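You operate a simulated robot arm through the tools that you are given. There is no shell and no other tool.

The job below is to be done with a simulated robot arm. You get a single attempt, and the scene is never put back.

JOB
Restart the air after a stop and bring it to 5 bar.
Fine: shut the drain, grey star knob to FREE, pull the stop button out, then open the main valve.

The check looks at the end state, three seconds after you hand in, the way a careful person would. Anything else that was tipped, shoved, dropped, spilled or broken makes it a failure.

ROBOT AND FRAMES
A 7-joint arm with a two-finger parallel gripper, fixed in place. Base frame: the origin is at the foot of the arm, x ahead of it, y to its left, z up. Units: m, degrees, N and s.
Its first joint turns from -166.0 to 166.0 degrees. Payload 4.4 kg.
The TCP is the grasp point between the finger pads, 0.023 m short of the fingertips. In the tool frame z runs along the fingers and y along their closing line. The gripper opens to 0.094 m. The fingers are 0.038 m wide and 0.01 m thick; the gripper's body (0.054 by 0.096 m) begins 0.039 m behind the TCP.
Orientation is that of the tool frame in the base frame, as [roll, pitch, yaw] about the fixed x, y, z axes, in that order (R = Rz(yaw) Ry(pitch) Rx(roll)). With the fingers straight down and closing along the base's y, the tool's x points along the base's -x, its y along +y and its z along -z.

CONTROLS
- The arm moves only by the tool apply_moves. Its argument "series" is a list of rows, each an object of numbers (a shift or turn left out is 0, a gripper value left out holds the last): "wx", "wy", "wz": the turn, a rotation vector about the base's x, y, z in degrees; "tx", "ty", "tz": the shift along the base's x, y, z in cm; "grip": the closure, from 0 (fully open) to 1 (shut). In form: [{"wx": .., "wy": .., "wz": .., "tx": .., "ty": .., "tz": .., "grip": ..}, ...]. A call has 1 to 20 rows; each row shifts and turns the commanded pose from where the row before left it. A row lasts 0.2 s, in which the tool goes at most 0.05 m and 8.6 degrees; a call with a longer step from one row to the next is refused whole, and so is a gripper value outside its range. A pose out of reach is approached as far as the arm can. The call stops where the force on the tool passes 90 N (or 10 N more than at its start, if that is more) or the arm is blocked; 0.2 s more then pass. The fingers move at their own pace (about 0.072 m/s each) and stop on an object; they squeeze with about 30 N. The grip force told is the motor's: it shows also when the fingers shut on nothing. Time passes only in rows, and 0.2 s behind the last, so rows that do not move let the fingers close. It gives the time, the measured TCP pose, the force on the tool (base axes), the opening and the grip force at its end, in the units of the frame above (readings bear some noise), with the torque about the TCP (base axes, N m) and any sound that the robot's microphone picked up.
- Cameras (640 x 400 px; columns grow to the right, rows downward): "scene" is fixed at [0.2174, 0.4973, 1.7244]; the picture's right is [-0.62, -0.79, 0.00], its down [-0.47, 0.37, -0.80] and it looks along [0.63, -0.49, -0.60] (base axes); focal length 348 px, centre (320, 200). "wrist" rides on the gripper at [0.086, 0.016, -0.075] in the tool frame; the picture's right is [-0.18, 0.98, 0.00], its down [-0.58, -0.11, -0.81] and it looks along [-0.79, -0.15, 0.59] (tool axes); focal length 243 px, centre (320, 200). There is no depth. A picture from a camera that has moved, and an enlarged one, comes with that camera's place and axes in the base frame and with its lens. The place of the scene camera against the robot may be out by one fixed shift of up to 0.018 m in any direction.
- camera(camera): a new picture of that camera. No time passes.
- enlarge(camera, box): a new picture of the part [left, top, right, bottom] of that camera's present view, enlarged. No time passes.
- job_done(): hands the job in; it is judged then, once.

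Nothing tells you positions but the pictures and the camera data. Unless the task says otherwise, let go and move clear before handing in.

The tools are called after "Call:" as name(argument=value, ...) on one line, values as JSON. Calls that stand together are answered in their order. apply_moves: Moves the arm, as the interface text tells. Its arguments: {"type":"object","properties":{"series":{"type":"array","items":{"type":"object","properties":{"wx":{"type":"number"},"wy":{"type":"number"},"wz":{"type":"number"},"tx":{"type":"number"},"ty":{"type":"number"},"tz":{"type":"number"},"grip":{"type":"number"}}}}},"required":["series"]} The other tools are called the same way: camera (camera) takes a picture; enlarge (camera, box) takes an enlarged picture of a part of a camera's view; job_done () hands the job in.

At the start:

```text
t: 0.0
tool_pos: [0.5945, -0.1981, 1.2683]
tool_rot: [180.0, 0.0, 179.9]
contact_force: [-0.2, 0.5, -0.5]
torque: [-0.02, 0.01, -0.01]
opening: 0.0941
finger_force: 0.1
```

scene: 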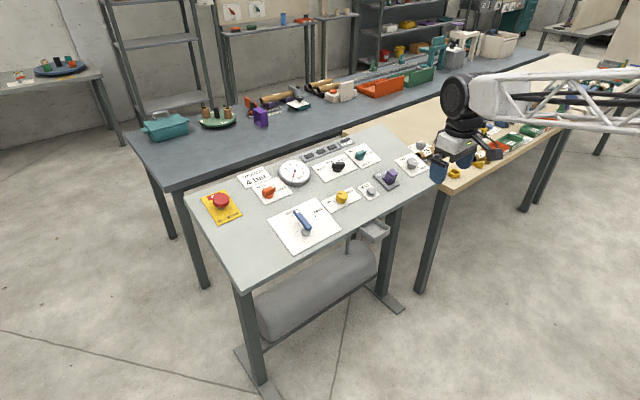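
wrist: 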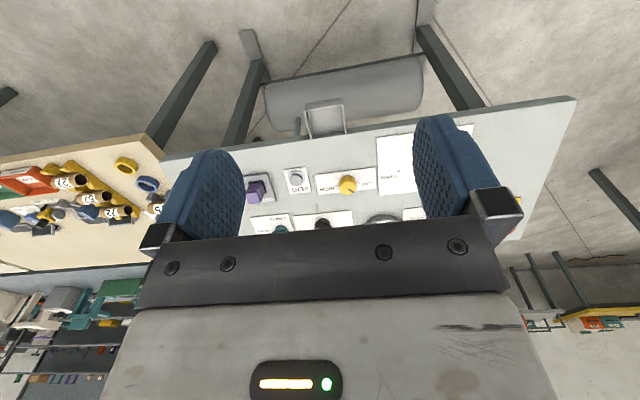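

I see a panel table with a gauge, knobs of several colours, a red stop button on a yellow plate and a blue lever. I'll enlarge parts of the scene to read the labels before moving.

Call:
enlarge(camera="scene", box=[190, 130, 350, 260])

Call:
enlarge(camera="scene", box=[310, 120, 450, 220])

Call:
enlarge(camera="wrist", box=[230, 120, 430, 240])

```text
3.08 times, centred on (270, 195) of scene
camera zoom: at [0.2174, 0.4973, 1.7244], right [-0.62, -0.79, 0.0], down [-0.47, 0.37, -0.8], along [0.63, -0.49, -0.6], focal length 1072 px, centre (474, 215)
```

zoom: 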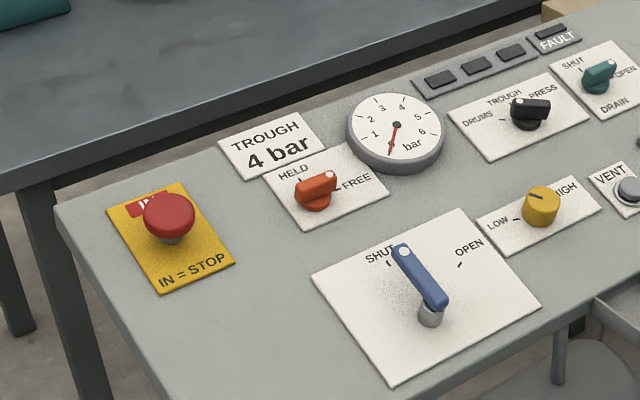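

```text
4.00 times, centred on (380, 170) of scene
camera zoom: at [0.2174, 0.4973, 1.7244], right [-0.62, -0.79, 0.0], down [-0.47, 0.37, -0.8], along [0.63, -0.49, -0.6], focal length 1394 px, centre (80, 320)
```

zoom: 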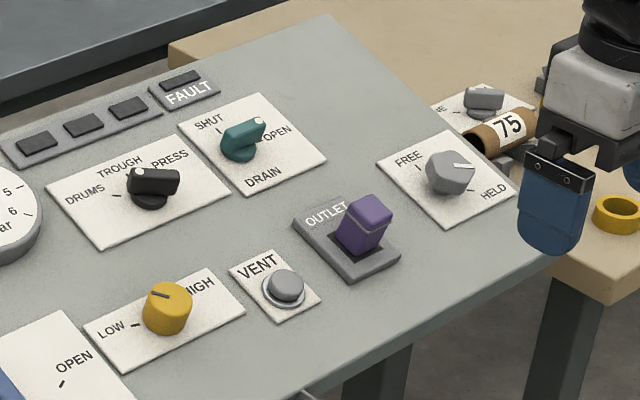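

```text
3.20 times, centred on (330, 180) of wrist
camera zoom: at [0.5075, -0.1809, 1.3437], right [0.18, 0.98, 0.0], down [0.58, -0.11, 0.81], along [0.79, -0.15, -0.59], focal length 776 px, centre (288, 264)
```

zoom: 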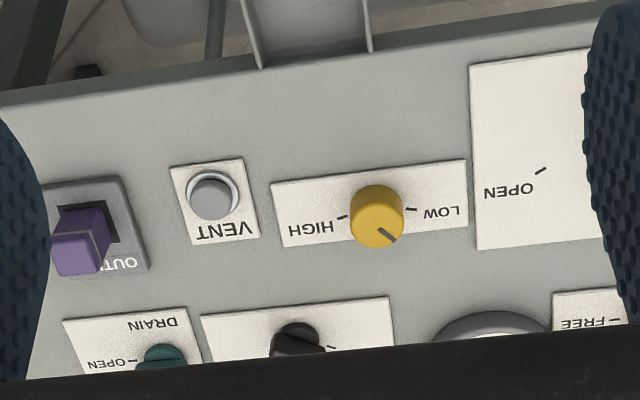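

The panel seems to be about 0.93 m high, roughly 0.9–1.25 m ahead of the base. I'll look closer at each control before moving.

Call:
enlarge(camera="scene", box=[390, 130, 454, 170])

Call:
enlarge(camera="scene", box=[342, 135, 390, 165])

Call:
enlarge(camera="scene", box=[240, 145, 320, 195])

Call:
enlarge(camera="scene", box=[320, 170, 400, 220])

Call:
enlarge(camera="scene", box=[195, 175, 259, 235])

Call:
enlarge(camera="scene", box=[295, 130, 375, 180])

```text
10.00 times, centred on (422, 150) of scene
camera zoom: at [0.2174, 0.4973, 1.7244], right [-0.62, -0.79, 0.0], down [-0.47, 0.37, -0.8], along [0.63, -0.49, -0.6], focal length 3485 px, centre (-700, 700)
```

zoom: 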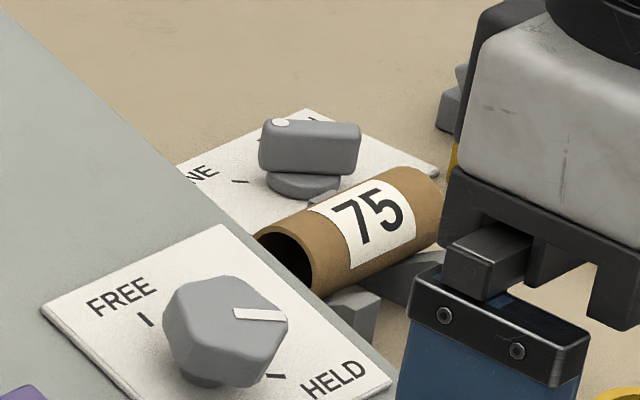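

```text
13.33 times, centred on (366, 150) of scene
camera zoom: at [0.2174, 0.4973, 1.7244], right [-0.62, -0.79, 0.0], down [-0.47, 0.37, -0.8], along [0.63, -0.49, -0.6], focal length 4646 px, centre (-293, 867)
```

zoom: 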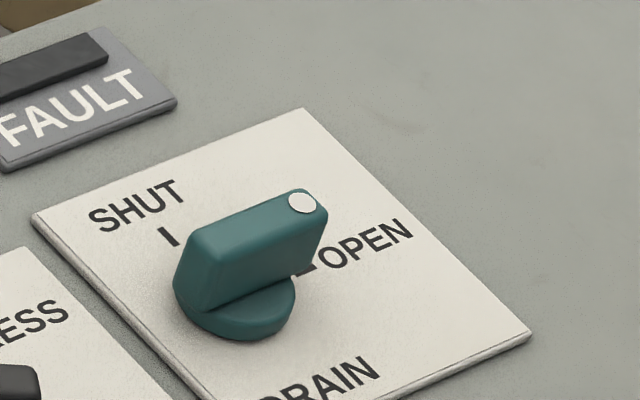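

```text
8.00 times, centred on (280, 170) of scene
camera zoom: at [0.2174, 0.4973, 1.7244], right [-0.62, -0.79, 0.0], down [-0.47, 0.37, -0.8], along [0.63, -0.49, -0.6], focal length 2788 px, centre (640, 440)
```

zoom: 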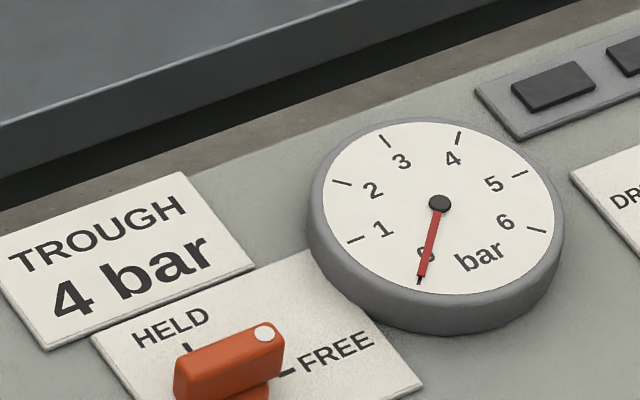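

```text
8.00 times, centred on (360, 195) of scene
camera zoom: at [0.2174, 0.4973, 1.7244], right [-0.62, -0.79, 0.0], down [-0.47, 0.37, -0.8], along [0.63, -0.49, -0.6], focal length 2788 px, centre (0, 240)
```

zoom: 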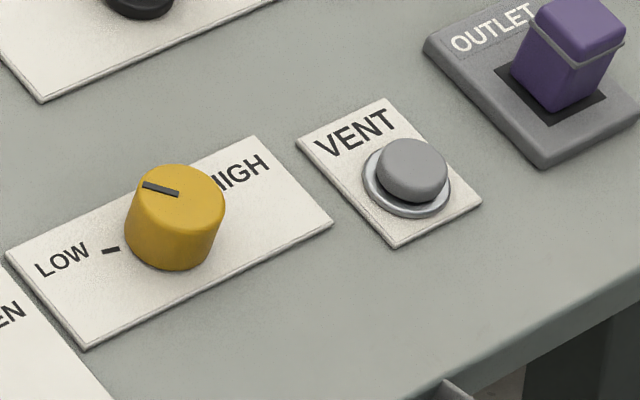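

```text
6.67 times, centred on (227, 205) of scene
camera zoom: at [0.2174, 0.4973, 1.7244], right [-0.62, -0.79, 0.0], down [-0.47, 0.37, -0.8], along [0.63, -0.49, -0.6], focal length 2323 px, centre (940, 167)
```

zoom: 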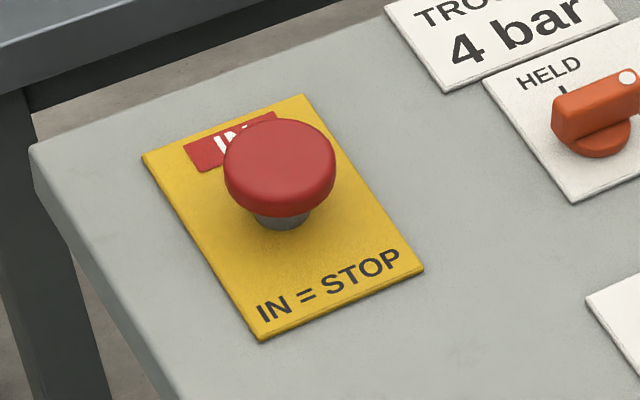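

```text
8.00 times, centred on (335, 155) of scene
camera zoom: at [0.2174, 0.4973, 1.7244], right [-0.62, -0.79, 0.0], down [-0.47, 0.37, -0.8], along [0.63, -0.49, -0.6], focal length 2788 px, centre (200, 560)
```

zoom: 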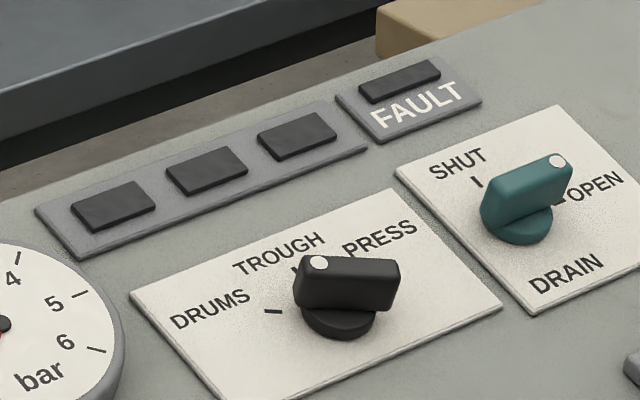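

The grey star knob points to HELD, the teal drain knob to OPEN, the red button is IN, and the blue lever is at SHUT. The gauge reads 0. I'll move forward at a safe height to test the reach and get a better view of the panel.

Call:
apply_moves(series=[{"tx": 4}, {"tx": 4}, {"tx": 4}, {"tx": 4}, {"tx": 4}, {"tx": 4}, {"tx": 0}])

Call:
camera(camera="wrist")

Call:
camera(camera="scene")

```text
t: 1.6
tool_pos: [0.8355, -0.2002, 1.269]
tool_rot: [179.9, 0.0, 180.0]
contact_force: [0.3, -0.7, 0.3]
torque: [-0.01, -0.01, 0.0]
opening: 0.0938
finger_force: 0.1
```

```text
taken
camera wrist: at [0.7479, -0.1826, 1.3428], right [0.18, 0.98, 0.0], down [0.58, -0.11, 0.81], along [0.79, -0.15, -0.59], focal length 243 px, centre (320, 200)
```

wrist: 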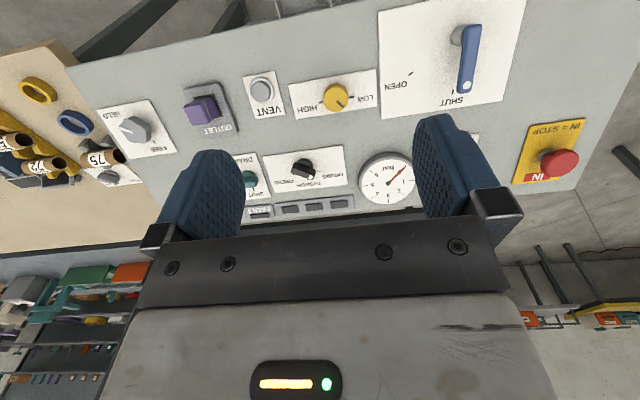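

```text
taken
```

scene: 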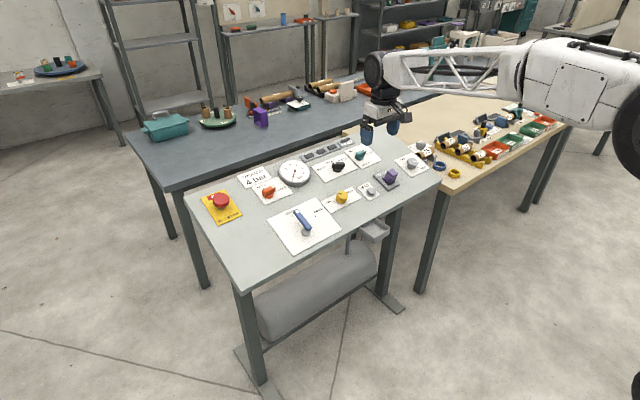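

The panel turns out to be a sloped desk, rising away from the robot by about 20°. I'll enlarge this wrist view to get accurate positions.

Call:
enlarge(camera="wrist", box=[90, 60, 250, 160])

Call:
enlarge(camera="wrist", box=[240, 60, 400, 160])

Call:
enlarge(camera="wrist", box=[230, 130, 430, 230])

Call:
enlarge(camera="wrist", box=[370, 0, 610, 200])

```text
4.00 times, centred on (170, 110) of wrist
camera zoom: at [0.7479, -0.1826, 1.3428], right [0.18, 0.98, 0.0], down [0.58, -0.11, 0.81], along [0.79, -0.15, -0.59], focal length 970 px, centre (920, 560)
```

zoom: 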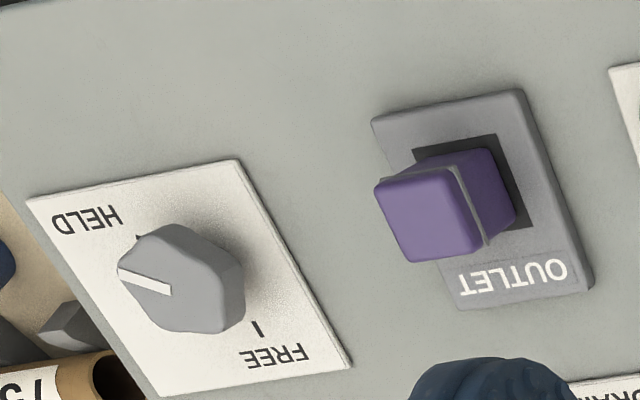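

```text
4.00 times, centred on (320, 110) of wrist
camera zoom: at [0.7479, -0.1826, 1.3428], right [0.18, 0.98, 0.0], down [0.58, -0.11, 0.81], along [0.79, -0.15, -0.59], focal length 970 px, centre (320, 560)
```

zoom: 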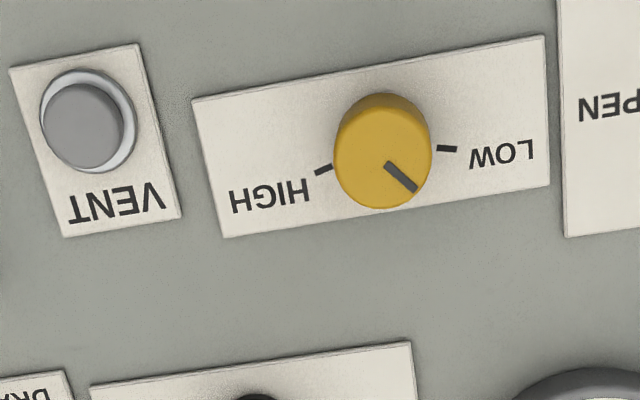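

```text
3.20 times, centred on (330, 180) of wrist
camera zoom: at [0.7479, -0.1826, 1.3428], right [0.18, 0.98, 0.0], down [0.58, -0.11, 0.81], along [0.79, -0.15, -0.59], focal length 776 px, centre (288, 264)
```

zoom: 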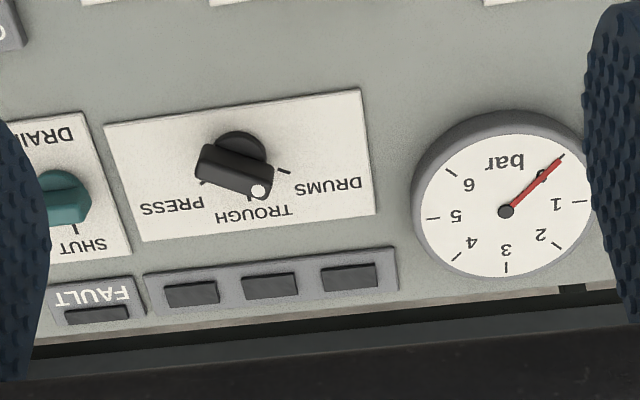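

```text
2.00 times, centred on (490, 100) of wrist
camera zoom: at [0.7479, -0.1826, 1.3428], right [0.18, 0.98, 0.0], down [0.58, -0.11, 0.81], along [0.79, -0.15, -0.59], focal length 485 px, centre (-20, 400)
```

zoom: 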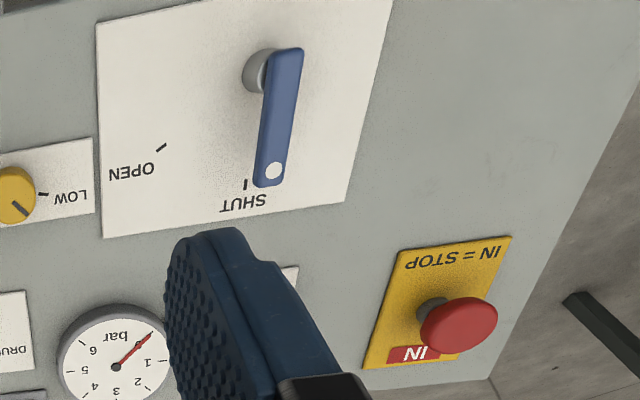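

I'll tilt the tool by about 20° toward the panel's normal and take a second wrist view for triangulation.

Call:
apply_moves(series=[{"wy": -7, "ty": 3}, {"wy": -7, "ty": 3}, {"wy": -6, "ty": 3}, {}])

Call:
camera(camera="wrist")

```text
t: 2.6
tool_pos: [0.8371, -0.1088, 1.2717]
tool_rot: [-180.0, 20.0, -180.0]
contact_force: [-0.3, -0.2, 1.0]
torque: [-0.01, 0.01, 0.01]
opening: 0.0937
finger_force: 0.1
```

```text
taken
camera wrist: at [0.7303, -0.0906, 1.3119], right [0.17, 0.98, 0.06], down [0.27, -0.11, 0.96], along [0.95, -0.15, -0.28], focal length 243 px, centre (320, 200)
```

wrist: 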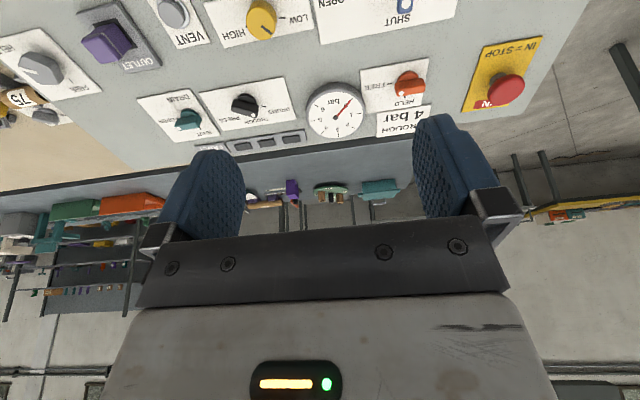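

I'll enlarge this view to measure features precisely.

Call:
enlarge(camera="wrist", box=[290, 50, 450, 150])

Call:
enlarge(camera="wrist", box=[130, 70, 290, 170])

Call:
enlarge(camera="wrist", box=[0, 0, 240, 150])

Call:
enlarge(camera="wrist", box=[440, 20, 600, 120])

```text
4.00 times, centred on (370, 100) of wrist
camera zoom: at [0.7303, -0.0906, 1.3119], right [0.17, 0.98, 0.06], down [0.27, -0.11, 0.96], along [0.95, -0.15, -0.28], focal length 970 px, centre (120, 600)
```

zoom: 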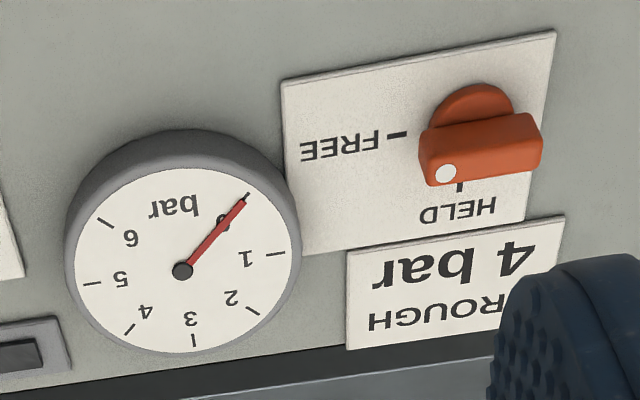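

```text
4.00 times, centred on (210, 120) of wrist
camera zoom: at [0.7303, -0.0906, 1.3119], right [0.17, 0.98, 0.06], down [0.27, -0.11, 0.96], along [0.95, -0.15, -0.28], focal length 970 px, centre (760, 520)
```

zoom: 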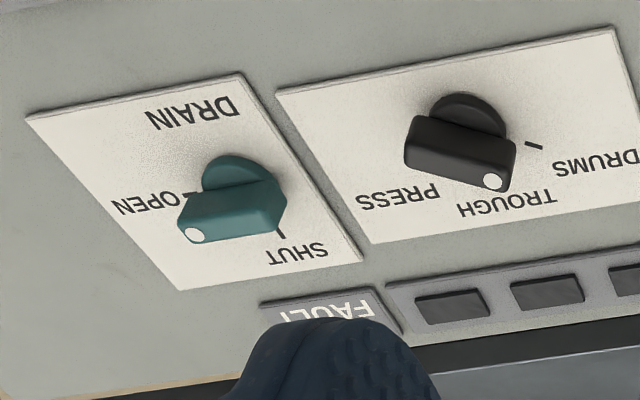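

```text
2.67 times, centred on (120, 75) of wrist
camera zoom: at [0.7303, -0.0906, 1.3119], right [0.17, 0.98, 0.06], down [0.27, -0.11, 0.96], along [0.95, -0.15, -0.28], focal length 647 px, centre (853, 533)
```

zoom: 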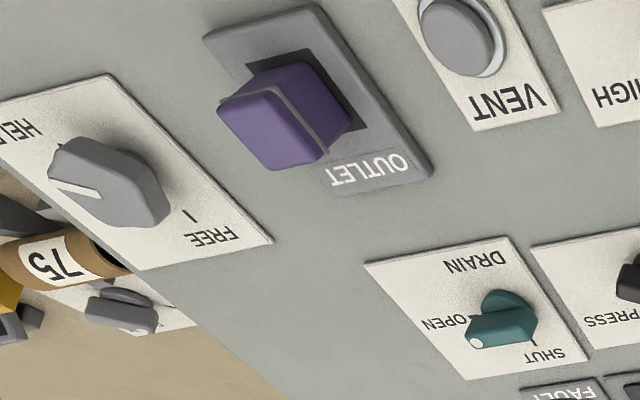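

```text
4.00 times, centred on (520, 70) of wrist
camera zoom: at [0.7303, -0.0906, 1.3119], right [0.17, 0.98, 0.06], down [0.27, -0.11, 0.96], along [0.95, -0.15, -0.28], focal length 970 px, centre (-480, 720)
```

zoom: 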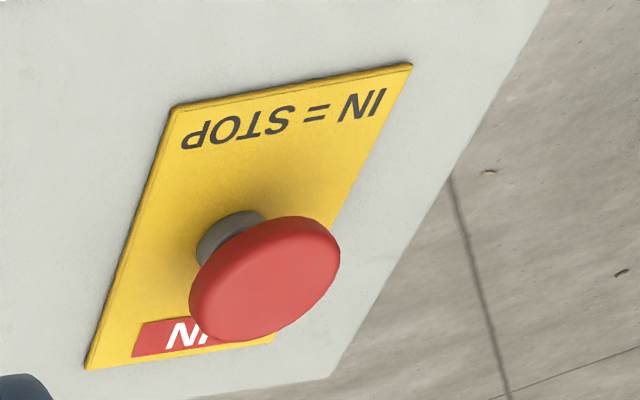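

The geometry is now clear: the panel plane is z ≈ 0.569 + 0.364·x. The teal drain knob is near (1.11, -0.41, 1.00), the grey knob near (0.98, -0.59, 0.95), and the red head near (1.14, 0.19, 1.03). I'll move above the drain knob to test the reach.

Call:
apply_moves(series=[{"tx": 2.37, "ty": -3.23, "tz": -0.5}, {"tx": 2.37, "ty": -3.23, "tz": -0.5}, {"tx": 2.37, "ty": -3.23, "tz": -0.5}, {"tx": 2.37, "ty": -3.23, "tz": -0.5}, {"tx": 2.37, "ty": -3.23, "tz": -0.5}, {"tx": 2.37, "ty": -3.23, "tz": -0.5}, {"tx": 2.37, "ty": -3.23, "tz": -0.5}, {"tx": 2.37, "ty": -3.23, "tz": -0.5}, {"tx": 2.37, "ty": -3.23, "tz": -0.5}, {}])

Call:
camera(camera="wrist")

Call:
camera(camera="scene")

```text
t: 4.8
tool_pos: [1.048, -0.4, 1.224]
tool_rot: [-180.0, 20.0, -180.0]
contact_force: [0.7, -0.7, -0.1]
torque: [0.0, 0.0, 0.0]
opening: 0.0941
finger_force: 0.0
```

```text
taken
camera wrist: at [0.9406, -0.3825, 1.2653], right [0.17, 0.98, 0.06], down [0.27, -0.11, 0.96], along [0.95, -0.15, -0.28], focal length 243 px, centre (320, 200)
```

wrist: 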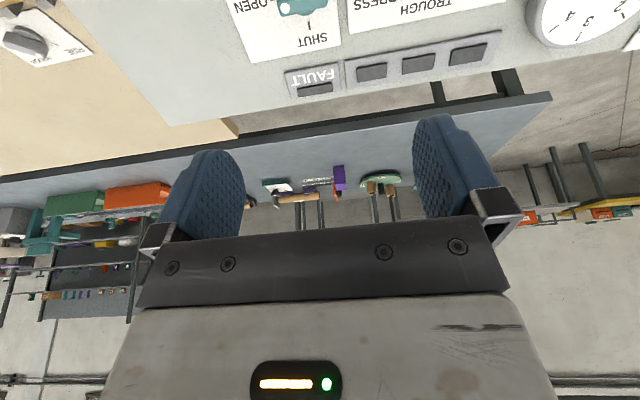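

```text
taken
```

scene: 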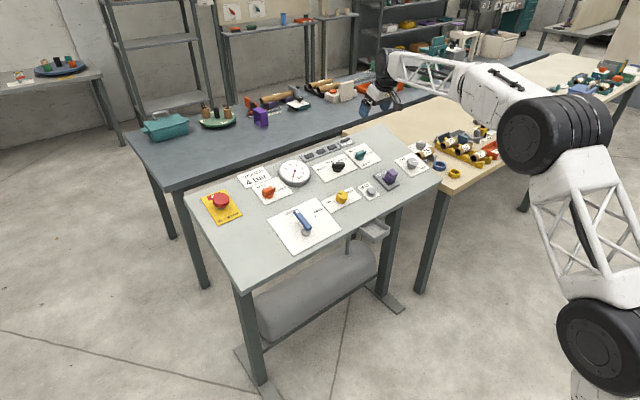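

Reach is fine here. Now I'll turn the gripper -90° about the panel normal, so that it straddles the drain bar, while descending partway.

Call:
apply_moves(series=[{"wx": 2.798, "wz": -7.687, "tx": 0.27, "ty": -0.12, "tz": -0.9, "grip": 0.3}, {"wx": 2.798, "wz": -7.687, "tx": 0.27, "ty": -0.12, "tz": -0.9}, {"wx": 2.798, "wz": -7.687, "tx": 0.27, "ty": -0.12, "tz": -0.9}, {"wx": 2.798, "wz": -7.687, "tx": 0.27, "ty": -0.12, "tz": -0.9}, {"wx": 2.798, "wz": -7.687, "tx": 0.27, "ty": -0.12, "tz": -0.9}, {"wx": 2.798, "wz": -7.687, "tx": 0.27, "ty": -0.12, "tz": -0.9}, {"wx": 2.798, "wz": -7.687, "tx": 0.27, "ty": -0.12, "tz": -0.9}, {"wx": 2.798, "wz": -7.687, "tx": 0.27, "ty": -0.12, "tz": -0.9}, {"wx": 2.798, "wz": -7.687, "tx": 0.27, "ty": -0.12, "tz": -0.9}, {"wx": 2.798, "wz": -7.687, "tx": 0.27, "ty": -0.12, "tz": -0.9}, {"wx": 2.798, "wz": -7.687, "tx": 0.27, "ty": -0.12, "tz": -0.9}, {}])

Call:
camera(camera="wrist")

Call:
camera(camera="scene")

```text
t: 7.4
tool_pos: [1.077, -0.4115, 1.1245]
tool_rot: [160.0, 0.0, 89.9]
contact_force: [-0.5, -0.9, -0.4]
torque: [-0.01, 0.01, 0.01]
opening: 0.0659
finger_force: 0.0
```

```text
taken
camera wrist: at [1.0653, -0.3249, 1.2007], right [0.92, -0.19, 0.34], down [-0.38, -0.58, 0.72], along [0.06, -0.79, -0.61], focal length 243 px, centre (320, 200)
```

wrist: 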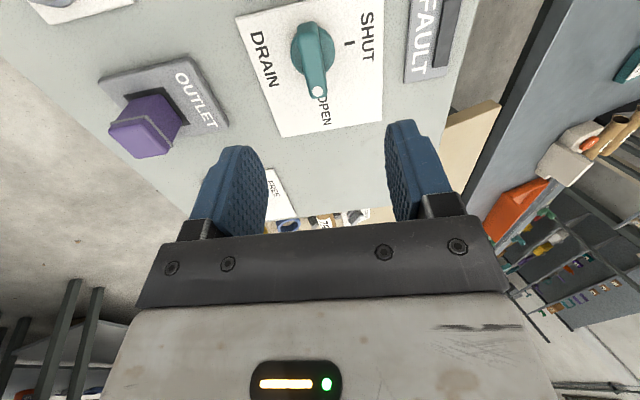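

```text
taken
```

scene: 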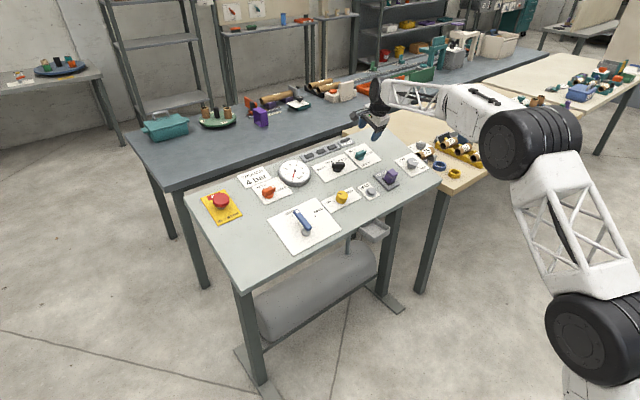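

The tool is aligned and the drain knob is clearly visible. I'll zoom in on it for its exact axis and height.

Call:
enlarge(camera="wrist", box=[230, 0, 390, 140])

```text
2.86 times, centred on (310, 70) of wrist
camera zoom: at [1.0653, -0.3249, 1.2007], right [0.92, -0.19, 0.34], down [-0.38, -0.58, 0.72], along [0.06, -0.79, -0.61], focal length 693 px, centre (349, 571)
```

zoom: 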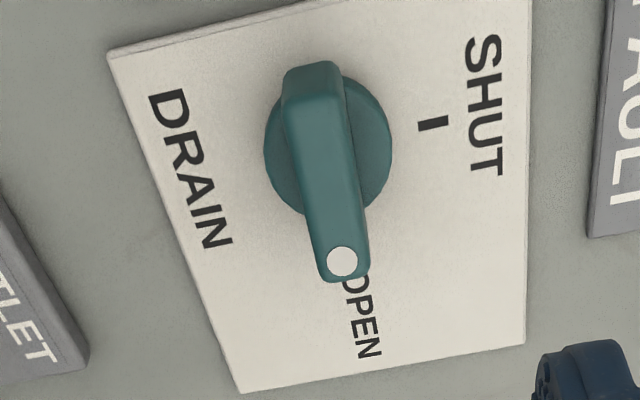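

The drain's axis is at about (1.120, -0.412, 0.987), with its bar about 5 cm long along y. I'll descend to just above the bar and check alignment.

Call:
apply_moves(series=[{"tx": 0.787, "ty": -0.02, "tz": -2.84}, {"tx": 0.787, "ty": -0.02, "tz": -2.84}, {"tx": 0.787, "ty": -0.02, "tz": -2.84}, {}])

Call:
camera(camera="wrist")

Call:
enlarge(camera="scene", box=[330, 110, 410, 170])

```text
t: 8.4
tool_pos: [1.1003, -0.4119, 1.0377]
tool_rot: [159.9, 0.0, 90.0]
contact_force: [0.0, -0.5, 0.1]
torque: [0.05, 0.02, -0.04]
opening: 0.0659
finger_force: 0.1
```

```text
taken
camera wrist: at [1.0889, -0.3241, 1.1135], right [0.92, -0.18, 0.34], down [-0.38, -0.58, 0.72], along [0.06, -0.79, -0.61], focal length 243 px, centre (320, 200)
```

wrist: 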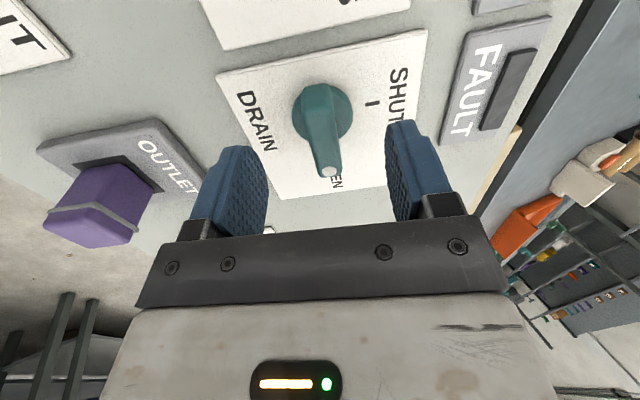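

```text
6.67 times, centred on (370, 140) of scene
camera zoom: at [0.2174, 0.4973, 1.7244], right [-0.62, -0.79, 0.0], down [-0.47, 0.37, -0.8], along [0.63, -0.49, -0.6], focal length 2323 px, centre (-13, 600)
```

zoom: 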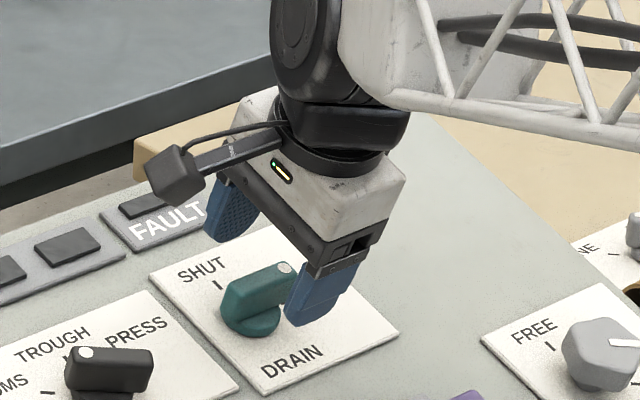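

Aligned well. I'll descend the last ~3 cm and close on the bar.

Call:
apply_moves(series=[{"tx": 0.36, "tz": -0.88}, {"tx": 0.36, "tz": -0.88}, {"tx": 0.36, "tz": -0.88}, {}])

Call:
camera(camera="wrist")

Call:
enlarge(camera="scene", box=[330, 110, 410, 170])

```text
t: 9.4
tool_pos: [1.1105, -0.4126, 1.0132]
tool_rot: [160.0, 0.1, 90.0]
contact_force: [-0.7, -0.3, 0.2]
torque: [0.0, -0.02, 0.02]
opening: 0.0659
finger_force: 0.0
```

```text
taken
camera wrist: at [1.1003, -0.3252, 1.0881], right [0.92, -0.18, 0.34], down [-0.38, -0.58, 0.72], along [0.06, -0.79, -0.61], focal length 243 px, centre (320, 200)
```

wrist: 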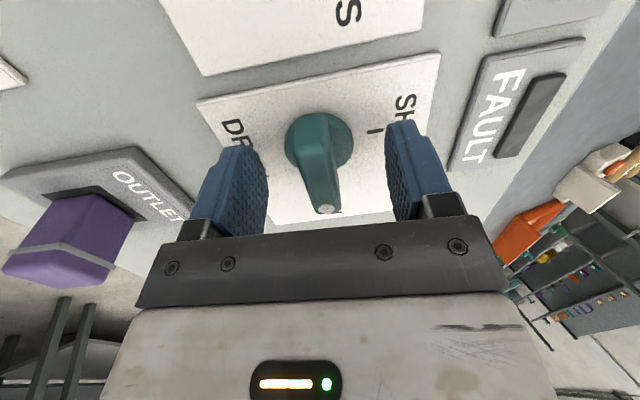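

```text
6.67 times, centred on (370, 140) of scene
camera zoom: at [0.2174, 0.4973, 1.7244], right [-0.62, -0.79, 0.0], down [-0.47, 0.37, -0.8], along [0.63, -0.49, -0.6], focal length 2323 px, centre (-13, 600)
```

zoom: 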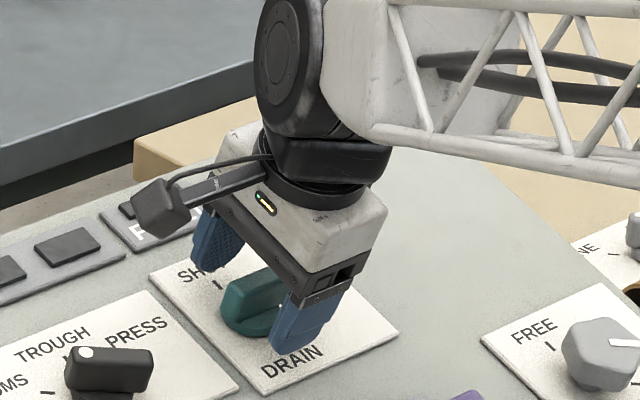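

The bar sits between the fingers. I'll close on it.

Call:
apply_moves(series=[{"grip": 0.6}, {"grip": 0.8}, {"grip": 1.0}, {"grip": 1.0}])

Call:
camera(camera="wrist")

```text
t: 10.4
tool_pos: [1.1117, -0.4116, 1.0128]
tool_rot: [160.0, -0.1, 90.0]
contact_force: [-16.0, 3.1, 0.2]
torque: [0.15, 1.32, 0.05]
opening: 0.0167
finger_force: 45.6
```

```text
taken
camera wrist: at [1.0999, -0.3253, 1.0879], right [0.92, -0.18, 0.34], down [-0.38, -0.58, 0.72], along [0.06, -0.79, -0.61], focal length 243 px, centre (320, 200)
```

wrist: 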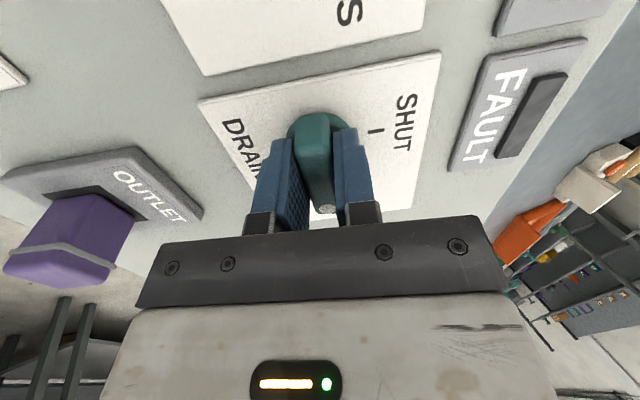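

Gripped, with a side load of 16 N suggesting I'm about a millimetre too far forward. I'll ease back slightly and then start turning counter-clockwise.

Call:
apply_moves(series=[{"tx": -0.09, "tz": -0.03}, {}])

```text
t: 11.0
tool_pos: [1.1112, -0.4128, 1.011]
tool_rot: [160.0, 0.1, 90.0]
contact_force: [16.1, -3.3, -6.9]
torque: [0.34, 0.87, 0.14]
opening: 0.0166
finger_force: 45.1
```

Overshot slightly; I'll take half of it back and begin the turn with 24°.

Call:
apply_moves(series=[{"tx": 0.045, "tz": 0.015}, {"wx": -2.052, "wz": 5.64}, {"wx": -2.052, "wz": 5.64}, {"wx": -2.052, "wz": 5.64}, {"wx": -2.052, "wz": 5.64}, {}])

Call:
camera(camera="wrist")

```text
t: 12.4
tool_pos: [1.1107, -0.4133, 1.0121]
tool_rot: [161.7, 8.0, 112.7]
contact_force: [-58.5, -1.7, -13.2]
torque: [0.12, 1.94, -0.08]
opening: 0.0168
finger_force: 45.2
```

```text
taken
camera wrist: at [1.0648, -0.3265, 1.0752], right [0.91, 0.23, 0.33], down [-0.15, -0.58, 0.8], along [0.38, -0.78, -0.49], focal length 243 px, centre (320, 200)
```

wrist: 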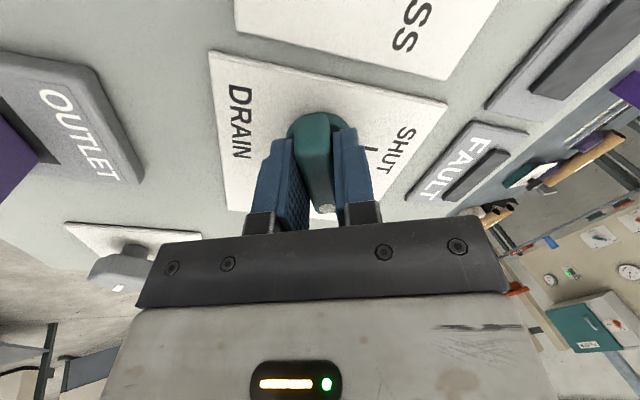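

The knob turns with the gripper, but the side load suggests the true pivot is a few millimetres toward -y. I'll shift and look at the force again.

Call:
apply_moves(series=[{"tx": -0.08, "ty": -0.15, "tz": -0.03}, {}])

```text
t: 13.0
tool_pos: [1.1102, -0.4136, 1.0117]
tool_rot: [161.7, 7.9, 112.7]
contact_force: [-55.8, 15.2, -18.3]
torque: [-0.03, 1.73, -0.1]
opening: 0.0163
finger_force: 45.5
```

The side load persists, so I'll release briefly to see where the bar really sits relative to the gripper centre.

Call:
apply_moves(series=[{"grip": 0.6}, {"grip": 0.6}, {}])

Call:
camera(camera="wrist")

Call:
enlarge(camera="wrist", box=[200, 50, 440, 250])

```text
t: 13.8
tool_pos: [1.1109, -0.4147, 1.0139]
tool_rot: [161.6, 8.0, 112.7]
contact_force: [-0.6, -0.1, -0.6]
torque: [0.0, -0.02, 0.01]
opening: 0.0378
finger_force: 0.1
```

```text
taken
camera wrist: at [1.0652, -0.3274, 1.0767], right [0.91, 0.23, 0.33], down [-0.15, -0.58, 0.8], along [0.38, -0.78, -0.49], focal length 243 px, centre (320, 200)
```

wrist: 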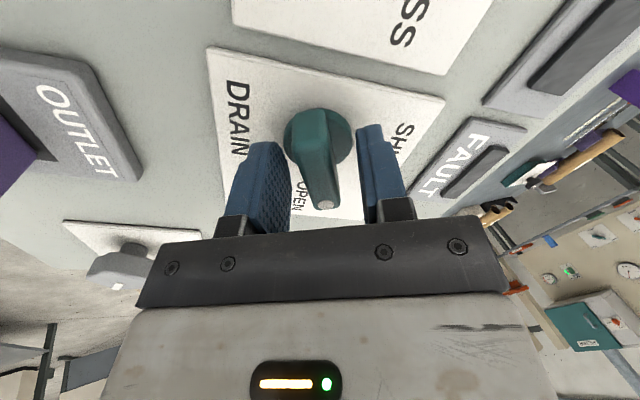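

```text
2.00 times, centred on (320, 150) of wrist
camera zoom: at [1.0652, -0.3274, 1.0767], right [0.91, 0.23, 0.33], down [-0.15, -0.58, 0.8], along [0.38, -0.78, -0.49], focal length 485 px, centre (320, 300)
```

zoom: 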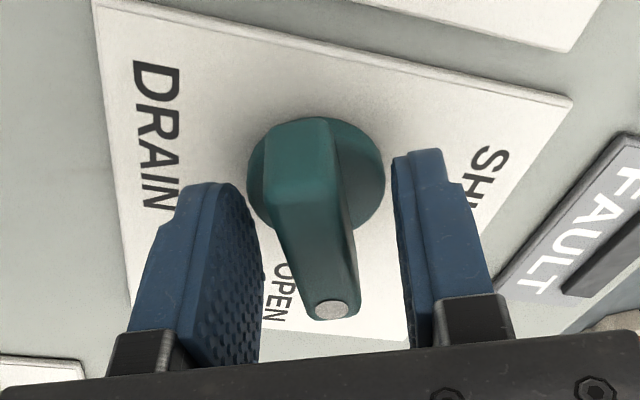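

The knob has turned about 22° and stays put when released. I'll re-centre on its axis (about 3.5 mm toward +y), grip again and continue.

Call:
apply_moves(series=[{"tx": -0.05, "ty": 0.35, "tz": -0.15}, {"grip": 1.0}, {"grip": 1.0}, {}])

```text
t: 14.8
tool_pos: [1.109, -0.4114, 1.0125]
tool_rot: [161.6, 8.0, 112.8]
contact_force: [-8.8, 0.3, 2.8]
torque: [-0.24, 1.16, -0.1]
opening: 0.0167
finger_force: 44.7
```

Call:
apply_moves(series=[{"wx": -2.052, "wz": 5.64}, {"wx": -2.052, "wz": 5.64}, {"wx": -2.052, "wz": 5.64}, {"wx": -2.052, "wz": 5.64}, {}])

Call:
camera(camera="wrist")

```text
t: 16.0
tool_pos: [1.1078, -0.4131, 1.0118]
tool_rot: [166.3, 14.6, 136.2]
contact_force: [-56.6, -10.2, 3.8]
torque: [-0.72, 1.63, -0.38]
opening: 0.0166
finger_force: 45.2
```

```text
taken
camera wrist: at [1.0325, -0.3421, 1.063], right [0.75, 0.61, 0.27], down [0.06, -0.47, 0.88], along [0.66, -0.64, -0.39], focal length 243 px, centre (320, 200)
```

wrist: 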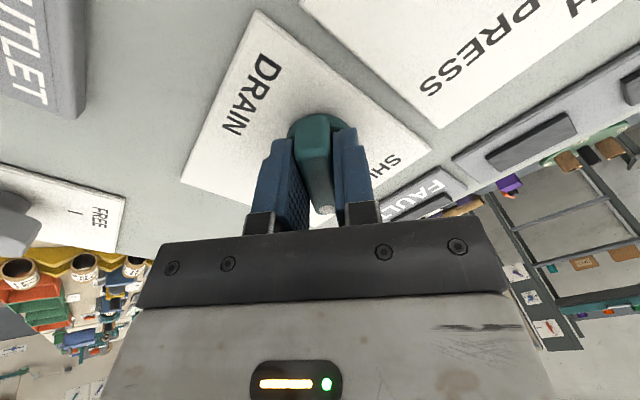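

The drain knob is about halfway. The force again suggests the pivot lies a bit toward -y, so I'll re-grip with a small shift and continue.

Call:
apply_moves(series=[{"grip": 0.65}, {"grip": 0.65}, {}])

Call:
enlarge(camera="wrist", box=[200, 50, 440, 250])

```text
t: 16.8
tool_pos: [1.1112, -0.4113, 1.0107]
tool_rot: [166.3, 14.7, 136.1]
contact_force: [0.7, -0.5, 0.2]
torque: [0.0, -0.01, 0.01]
opening: 0.0328
finger_force: 0.2
```

```text
2.00 times, centred on (320, 150) of wrist
camera zoom: at [1.0338, -0.3406, 1.0633], right [0.75, 0.61, 0.27], down [0.06, -0.47, 0.88], along [0.66, -0.64, -0.39], focal length 485 px, centre (320, 300)
```

zoom: 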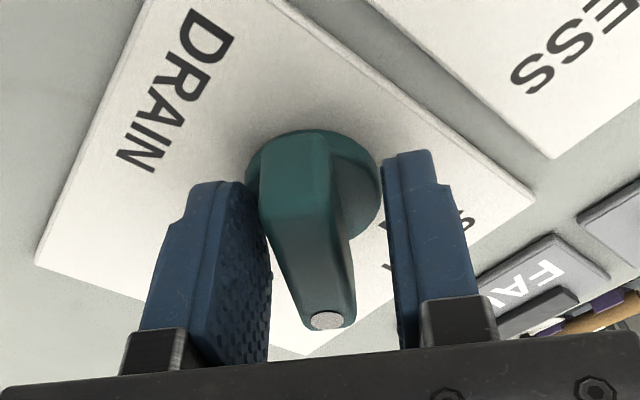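

The pivot is within about 1 mm of the tool centre, so the load comes mostly from the knob's own resistance. I'll re-grip and continue the turn.

Call:
apply_moves(series=[{"tx": -0.08, "ty": -0.12, "tz": 0.0, "grip": 0.65}, {"grip": 1.0}, {"grip": 1.0}, {"wx": -2.052, "wz": 5.64}, {"wx": -2.052, "wz": 5.64}, {"wx": -2.052, "wz": 5.64}, {"wx": -2.052, "wz": 5.64}, {}])

Call:
camera(camera="wrist")

```text
t: 18.6
tool_pos: [1.11, -0.4141, 1.011]
tool_rot: [173.6, 19.0, 160.9]
contact_force: [-48.2, -27.2, -2.9]
torque: [-1.26, 1.14, -0.52]
opening: 0.0161
finger_force: 44.6
```

```text
taken
camera wrist: at [1.0101, -0.3711, 1.0546], right [0.45, 0.88, 0.16], down [0.21, -0.28, 0.94], along [0.87, -0.39, -0.31], focal length 243 px, centre (320, 200)
```

wrist: 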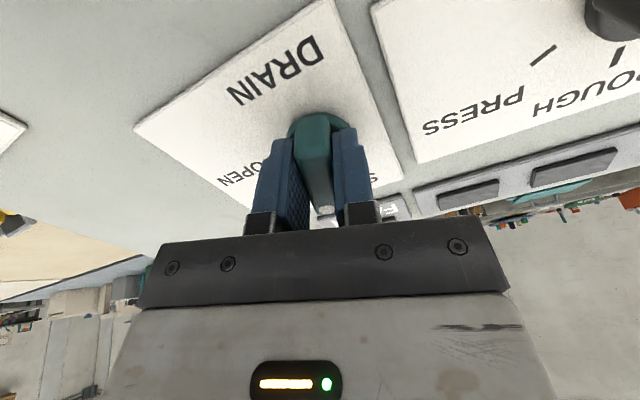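

Now at about 72°. I'll re-grip to relax the load and turn the remaining 20°.

Call:
apply_moves(series=[{"grip": 0.65}, {"grip": 0.65}, {"grip": 1.0}, {"grip": 1.0}, {"wx": -2.052, "wz": 5.64}, {"wx": -2.052, "wz": 5.64}, {"wx": -2.052, "wz": 5.64}, {"wx": -0.684, "wz": 1.88}, {}])

Call:
camera(camera="wrist")

```text
t: 20.6
tool_pos: [1.1101, -0.4137, 1.0109]
tool_rot: [-179.3, 20.0, -177.9]
contact_force: [-2.4, -63.2, -7.5]
torque: [0.09, -0.77, -1.85]
opening: 0.017
finger_force: 45.2
```

```text
taken
camera wrist: at [1.0015, -0.4008, 1.0517], right [0.14, 0.99, 0.05], down [0.27, -0.09, 0.96], along [0.95, -0.12, -0.28], focal length 243 px, centre (320, 200)
```

wrist: 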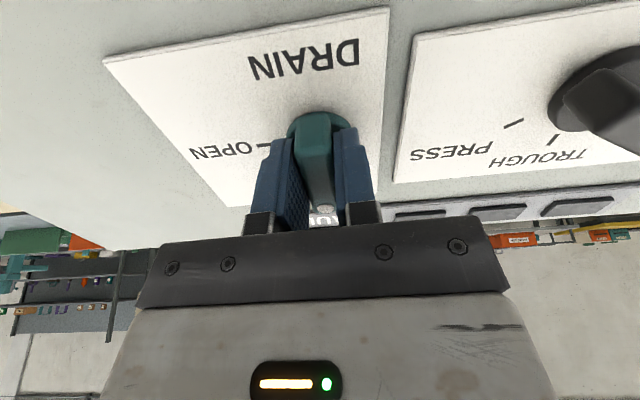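

The resisting torque rose to about 1.9 N m, which suggests the end stop is reached. I'll release, retract along the normal and look.

Call:
apply_moves(series=[{"grip": 0.5}, {"grip": 0.3}, {"tx": -1.0, "tz": 2.8}, {"tx": -1.4, "tz": 3.8}, {"tx": -1.4, "tz": 3.8}, {}])

Call:
camera(camera="wrist")

Call:
enlarge(camera="scene", box=[330, 120, 410, 180])

```text
t: 22.0
tool_pos: [1.0718, -0.4093, 1.1157]
tool_rot: [-179.3, 20.0, -177.9]
contact_force: [0.2, 0.7, 0.6]
torque: [-0.03, -0.01, -0.03]
opening: 0.0663
finger_force: 0.0
```

```text
taken
camera wrist: at [0.9638, -0.3955, 1.157], right [0.14, 0.99, 0.05], down [0.27, -0.09, 0.96], along [0.95, -0.12, -0.28], focal length 243 px, centre (320, 200)
```

wrist: 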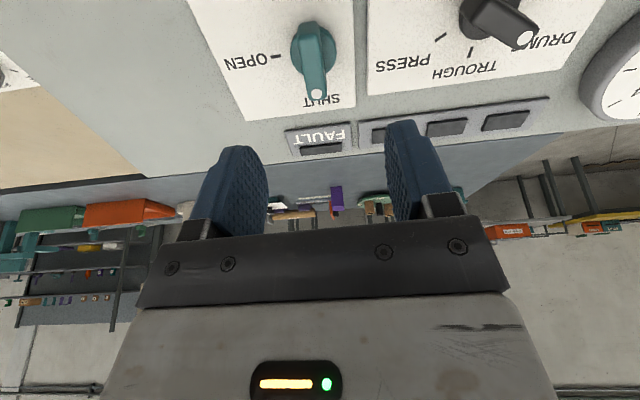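

```text
6.67 times, centred on (370, 150) of scene
camera zoom: at [0.2174, 0.4973, 1.7244], right [-0.62, -0.79, 0.0], down [-0.47, 0.37, -0.8], along [0.63, -0.49, -0.6], focal length 2323 px, centre (-13, 533)
```

zoom: 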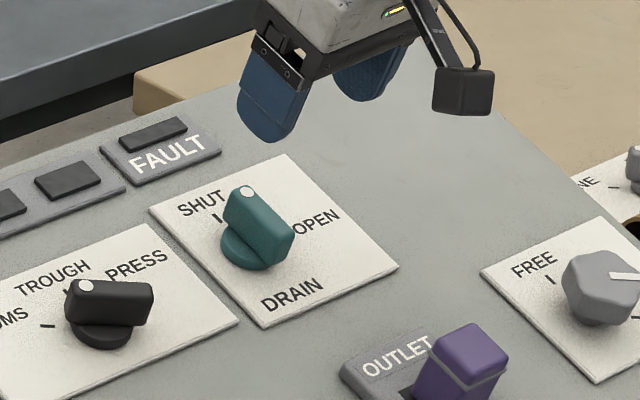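

The drain now points to SHUT. I'll check it closely before moving on.

Call:
enlarge(camera="wrist", box=[220, 0, 380, 130])

Call:
enlarge(camera="scene", box=[350, 140, 382, 165])

```text
3.08 times, centred on (300, 65) of wrist
camera zoom: at [0.9638, -0.3955, 1.157], right [0.14, 0.99, 0.05], down [0.27, -0.09, 0.96], along [0.95, -0.12, -0.28], focal length 746 px, centre (382, 615)
```

zoom: 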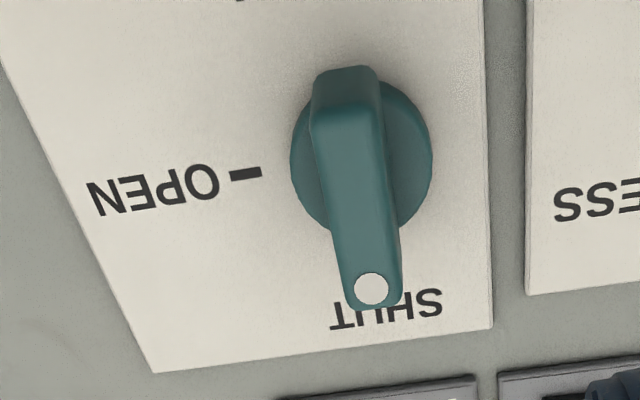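

```text
16.00 times, centred on (366, 152) of scene
camera zoom: at [0.2174, 0.4973, 1.7244], right [-0.62, -0.79, 0.0], down [-0.47, 0.37, -0.8], along [0.63, -0.49, -0.6], focal length 5576 px, centre (-416, 960)
```

zoom: 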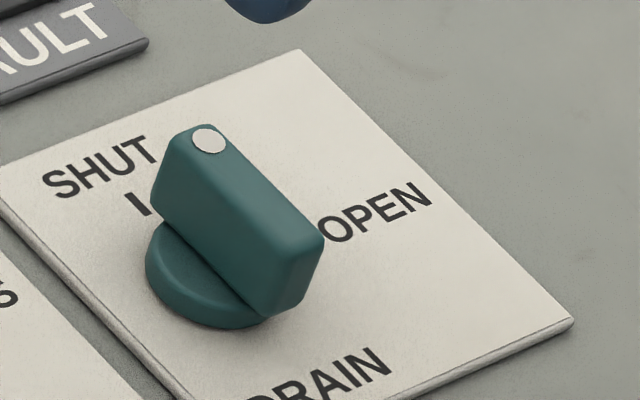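

Drain is at SHUT. Next is the grey star knob: I'll move above it while turning the gripper back -90° about the normal.

Call:
apply_moves(series=[{"wx": 2.623, "wz": -7.21, "tx": -1.08, "ty": -1.52, "tz": 0.2, "grip": 0.0}, {"wx": 2.623, "wz": -7.21, "tx": -1.08, "ty": -1.52, "tz": 0.2}, {"wx": 2.623, "wz": -7.21, "tx": -1.08, "ty": -1.52, "tz": 0}, {"wx": 2.623, "wz": -7.21, "tx": -1.08, "ty": -1.52, "tz": 0}, {"wx": 2.623, "wz": -7.21, "tx": -1.08, "ty": -1.52, "tz": 0}, {"wx": 2.623, "wz": -7.21, "tx": -1.08, "ty": -1.52, "tz": 0}, {"wx": 2.623, "wz": -7.21, "tx": -1.08, "ty": -1.52, "tz": 0}, {"wx": 2.623, "wz": -7.21, "tx": -1.08, "ty": -1.52, "tz": 0}, {"wx": 2.623, "wz": -7.21, "tx": -1.08, "ty": -1.52, "tz": 0}, {"wx": 2.623, "wz": -7.21, "tx": -1.08, "ty": -1.52, "tz": 0}, {"wx": 2.623, "wz": -7.21, "tx": -1.08, "ty": -1.52, "tz": 0}, {"wx": 2.623, "wz": -7.21, "tx": -1.08, "ty": -1.52, "tz": 0}, {}])

Call:
camera(camera="wrist")

Call:
camera(camera="scene")

```text
t: 24.8
tool_pos: [0.9421, -0.5962, 1.1179]
tool_rot: [160.1, 0.0, 89.9]
contact_force: [0.1, 0.0, 0.5]
torque: [-0.02, 0.01, 0.03]
opening: 0.0941
finger_force: 0.1
```

```text
taken
camera wrist: at [0.9315, -0.508, 1.1937], right [0.92, -0.19, 0.34], down [-0.38, -0.58, 0.72], along [0.06, -0.79, -0.61], focal length 243 px, centre (320, 200)
```

wrist: 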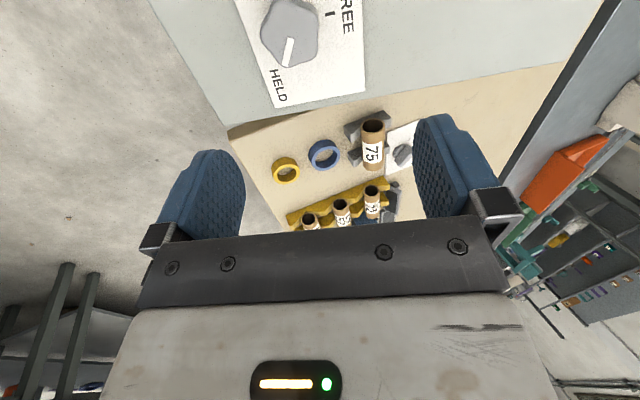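

```text
taken
```

scene: 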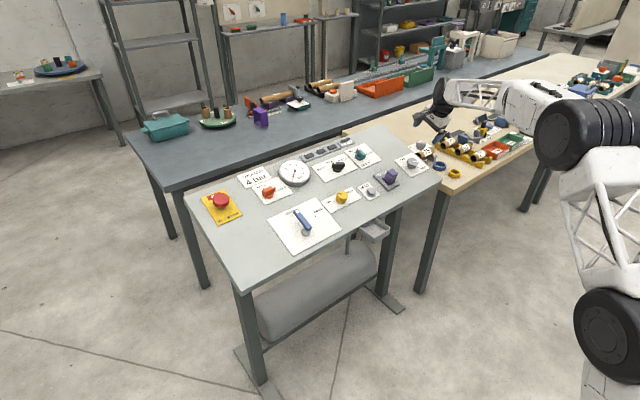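

Call:
enlarge(camera="wrist", box=[220, 0, 380, 110])

Call:
enlarge(camera="scene", box=[390, 135, 450, 175])

```text
3.64 times, centred on (300, 55) of wrist
camera zoom: at [0.9315, -0.508, 1.1937], right [0.92, -0.19, 0.34], down [-0.38, -0.58, 0.72], along [0.06, -0.79, -0.61], focal length 882 px, centre (393, 727)
```

zoom: 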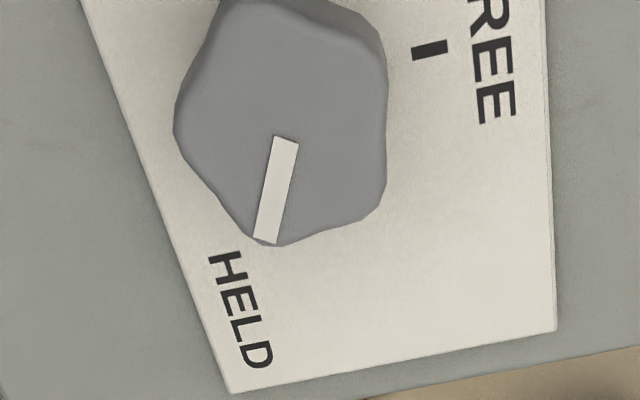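

```text
10.00 times, centred on (420, 155) of scene
camera zoom: at [0.2174, 0.4973, 1.7244], right [-0.62, -0.79, 0.0], down [-0.47, 0.37, -0.8], along [0.63, -0.49, -0.6], focal length 3485 px, centre (-680, 650)
```

zoom: 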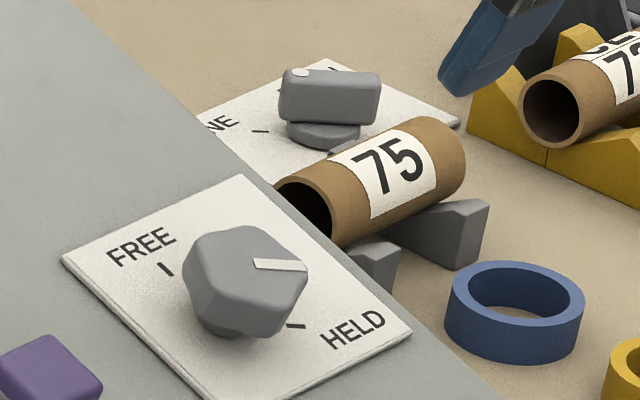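

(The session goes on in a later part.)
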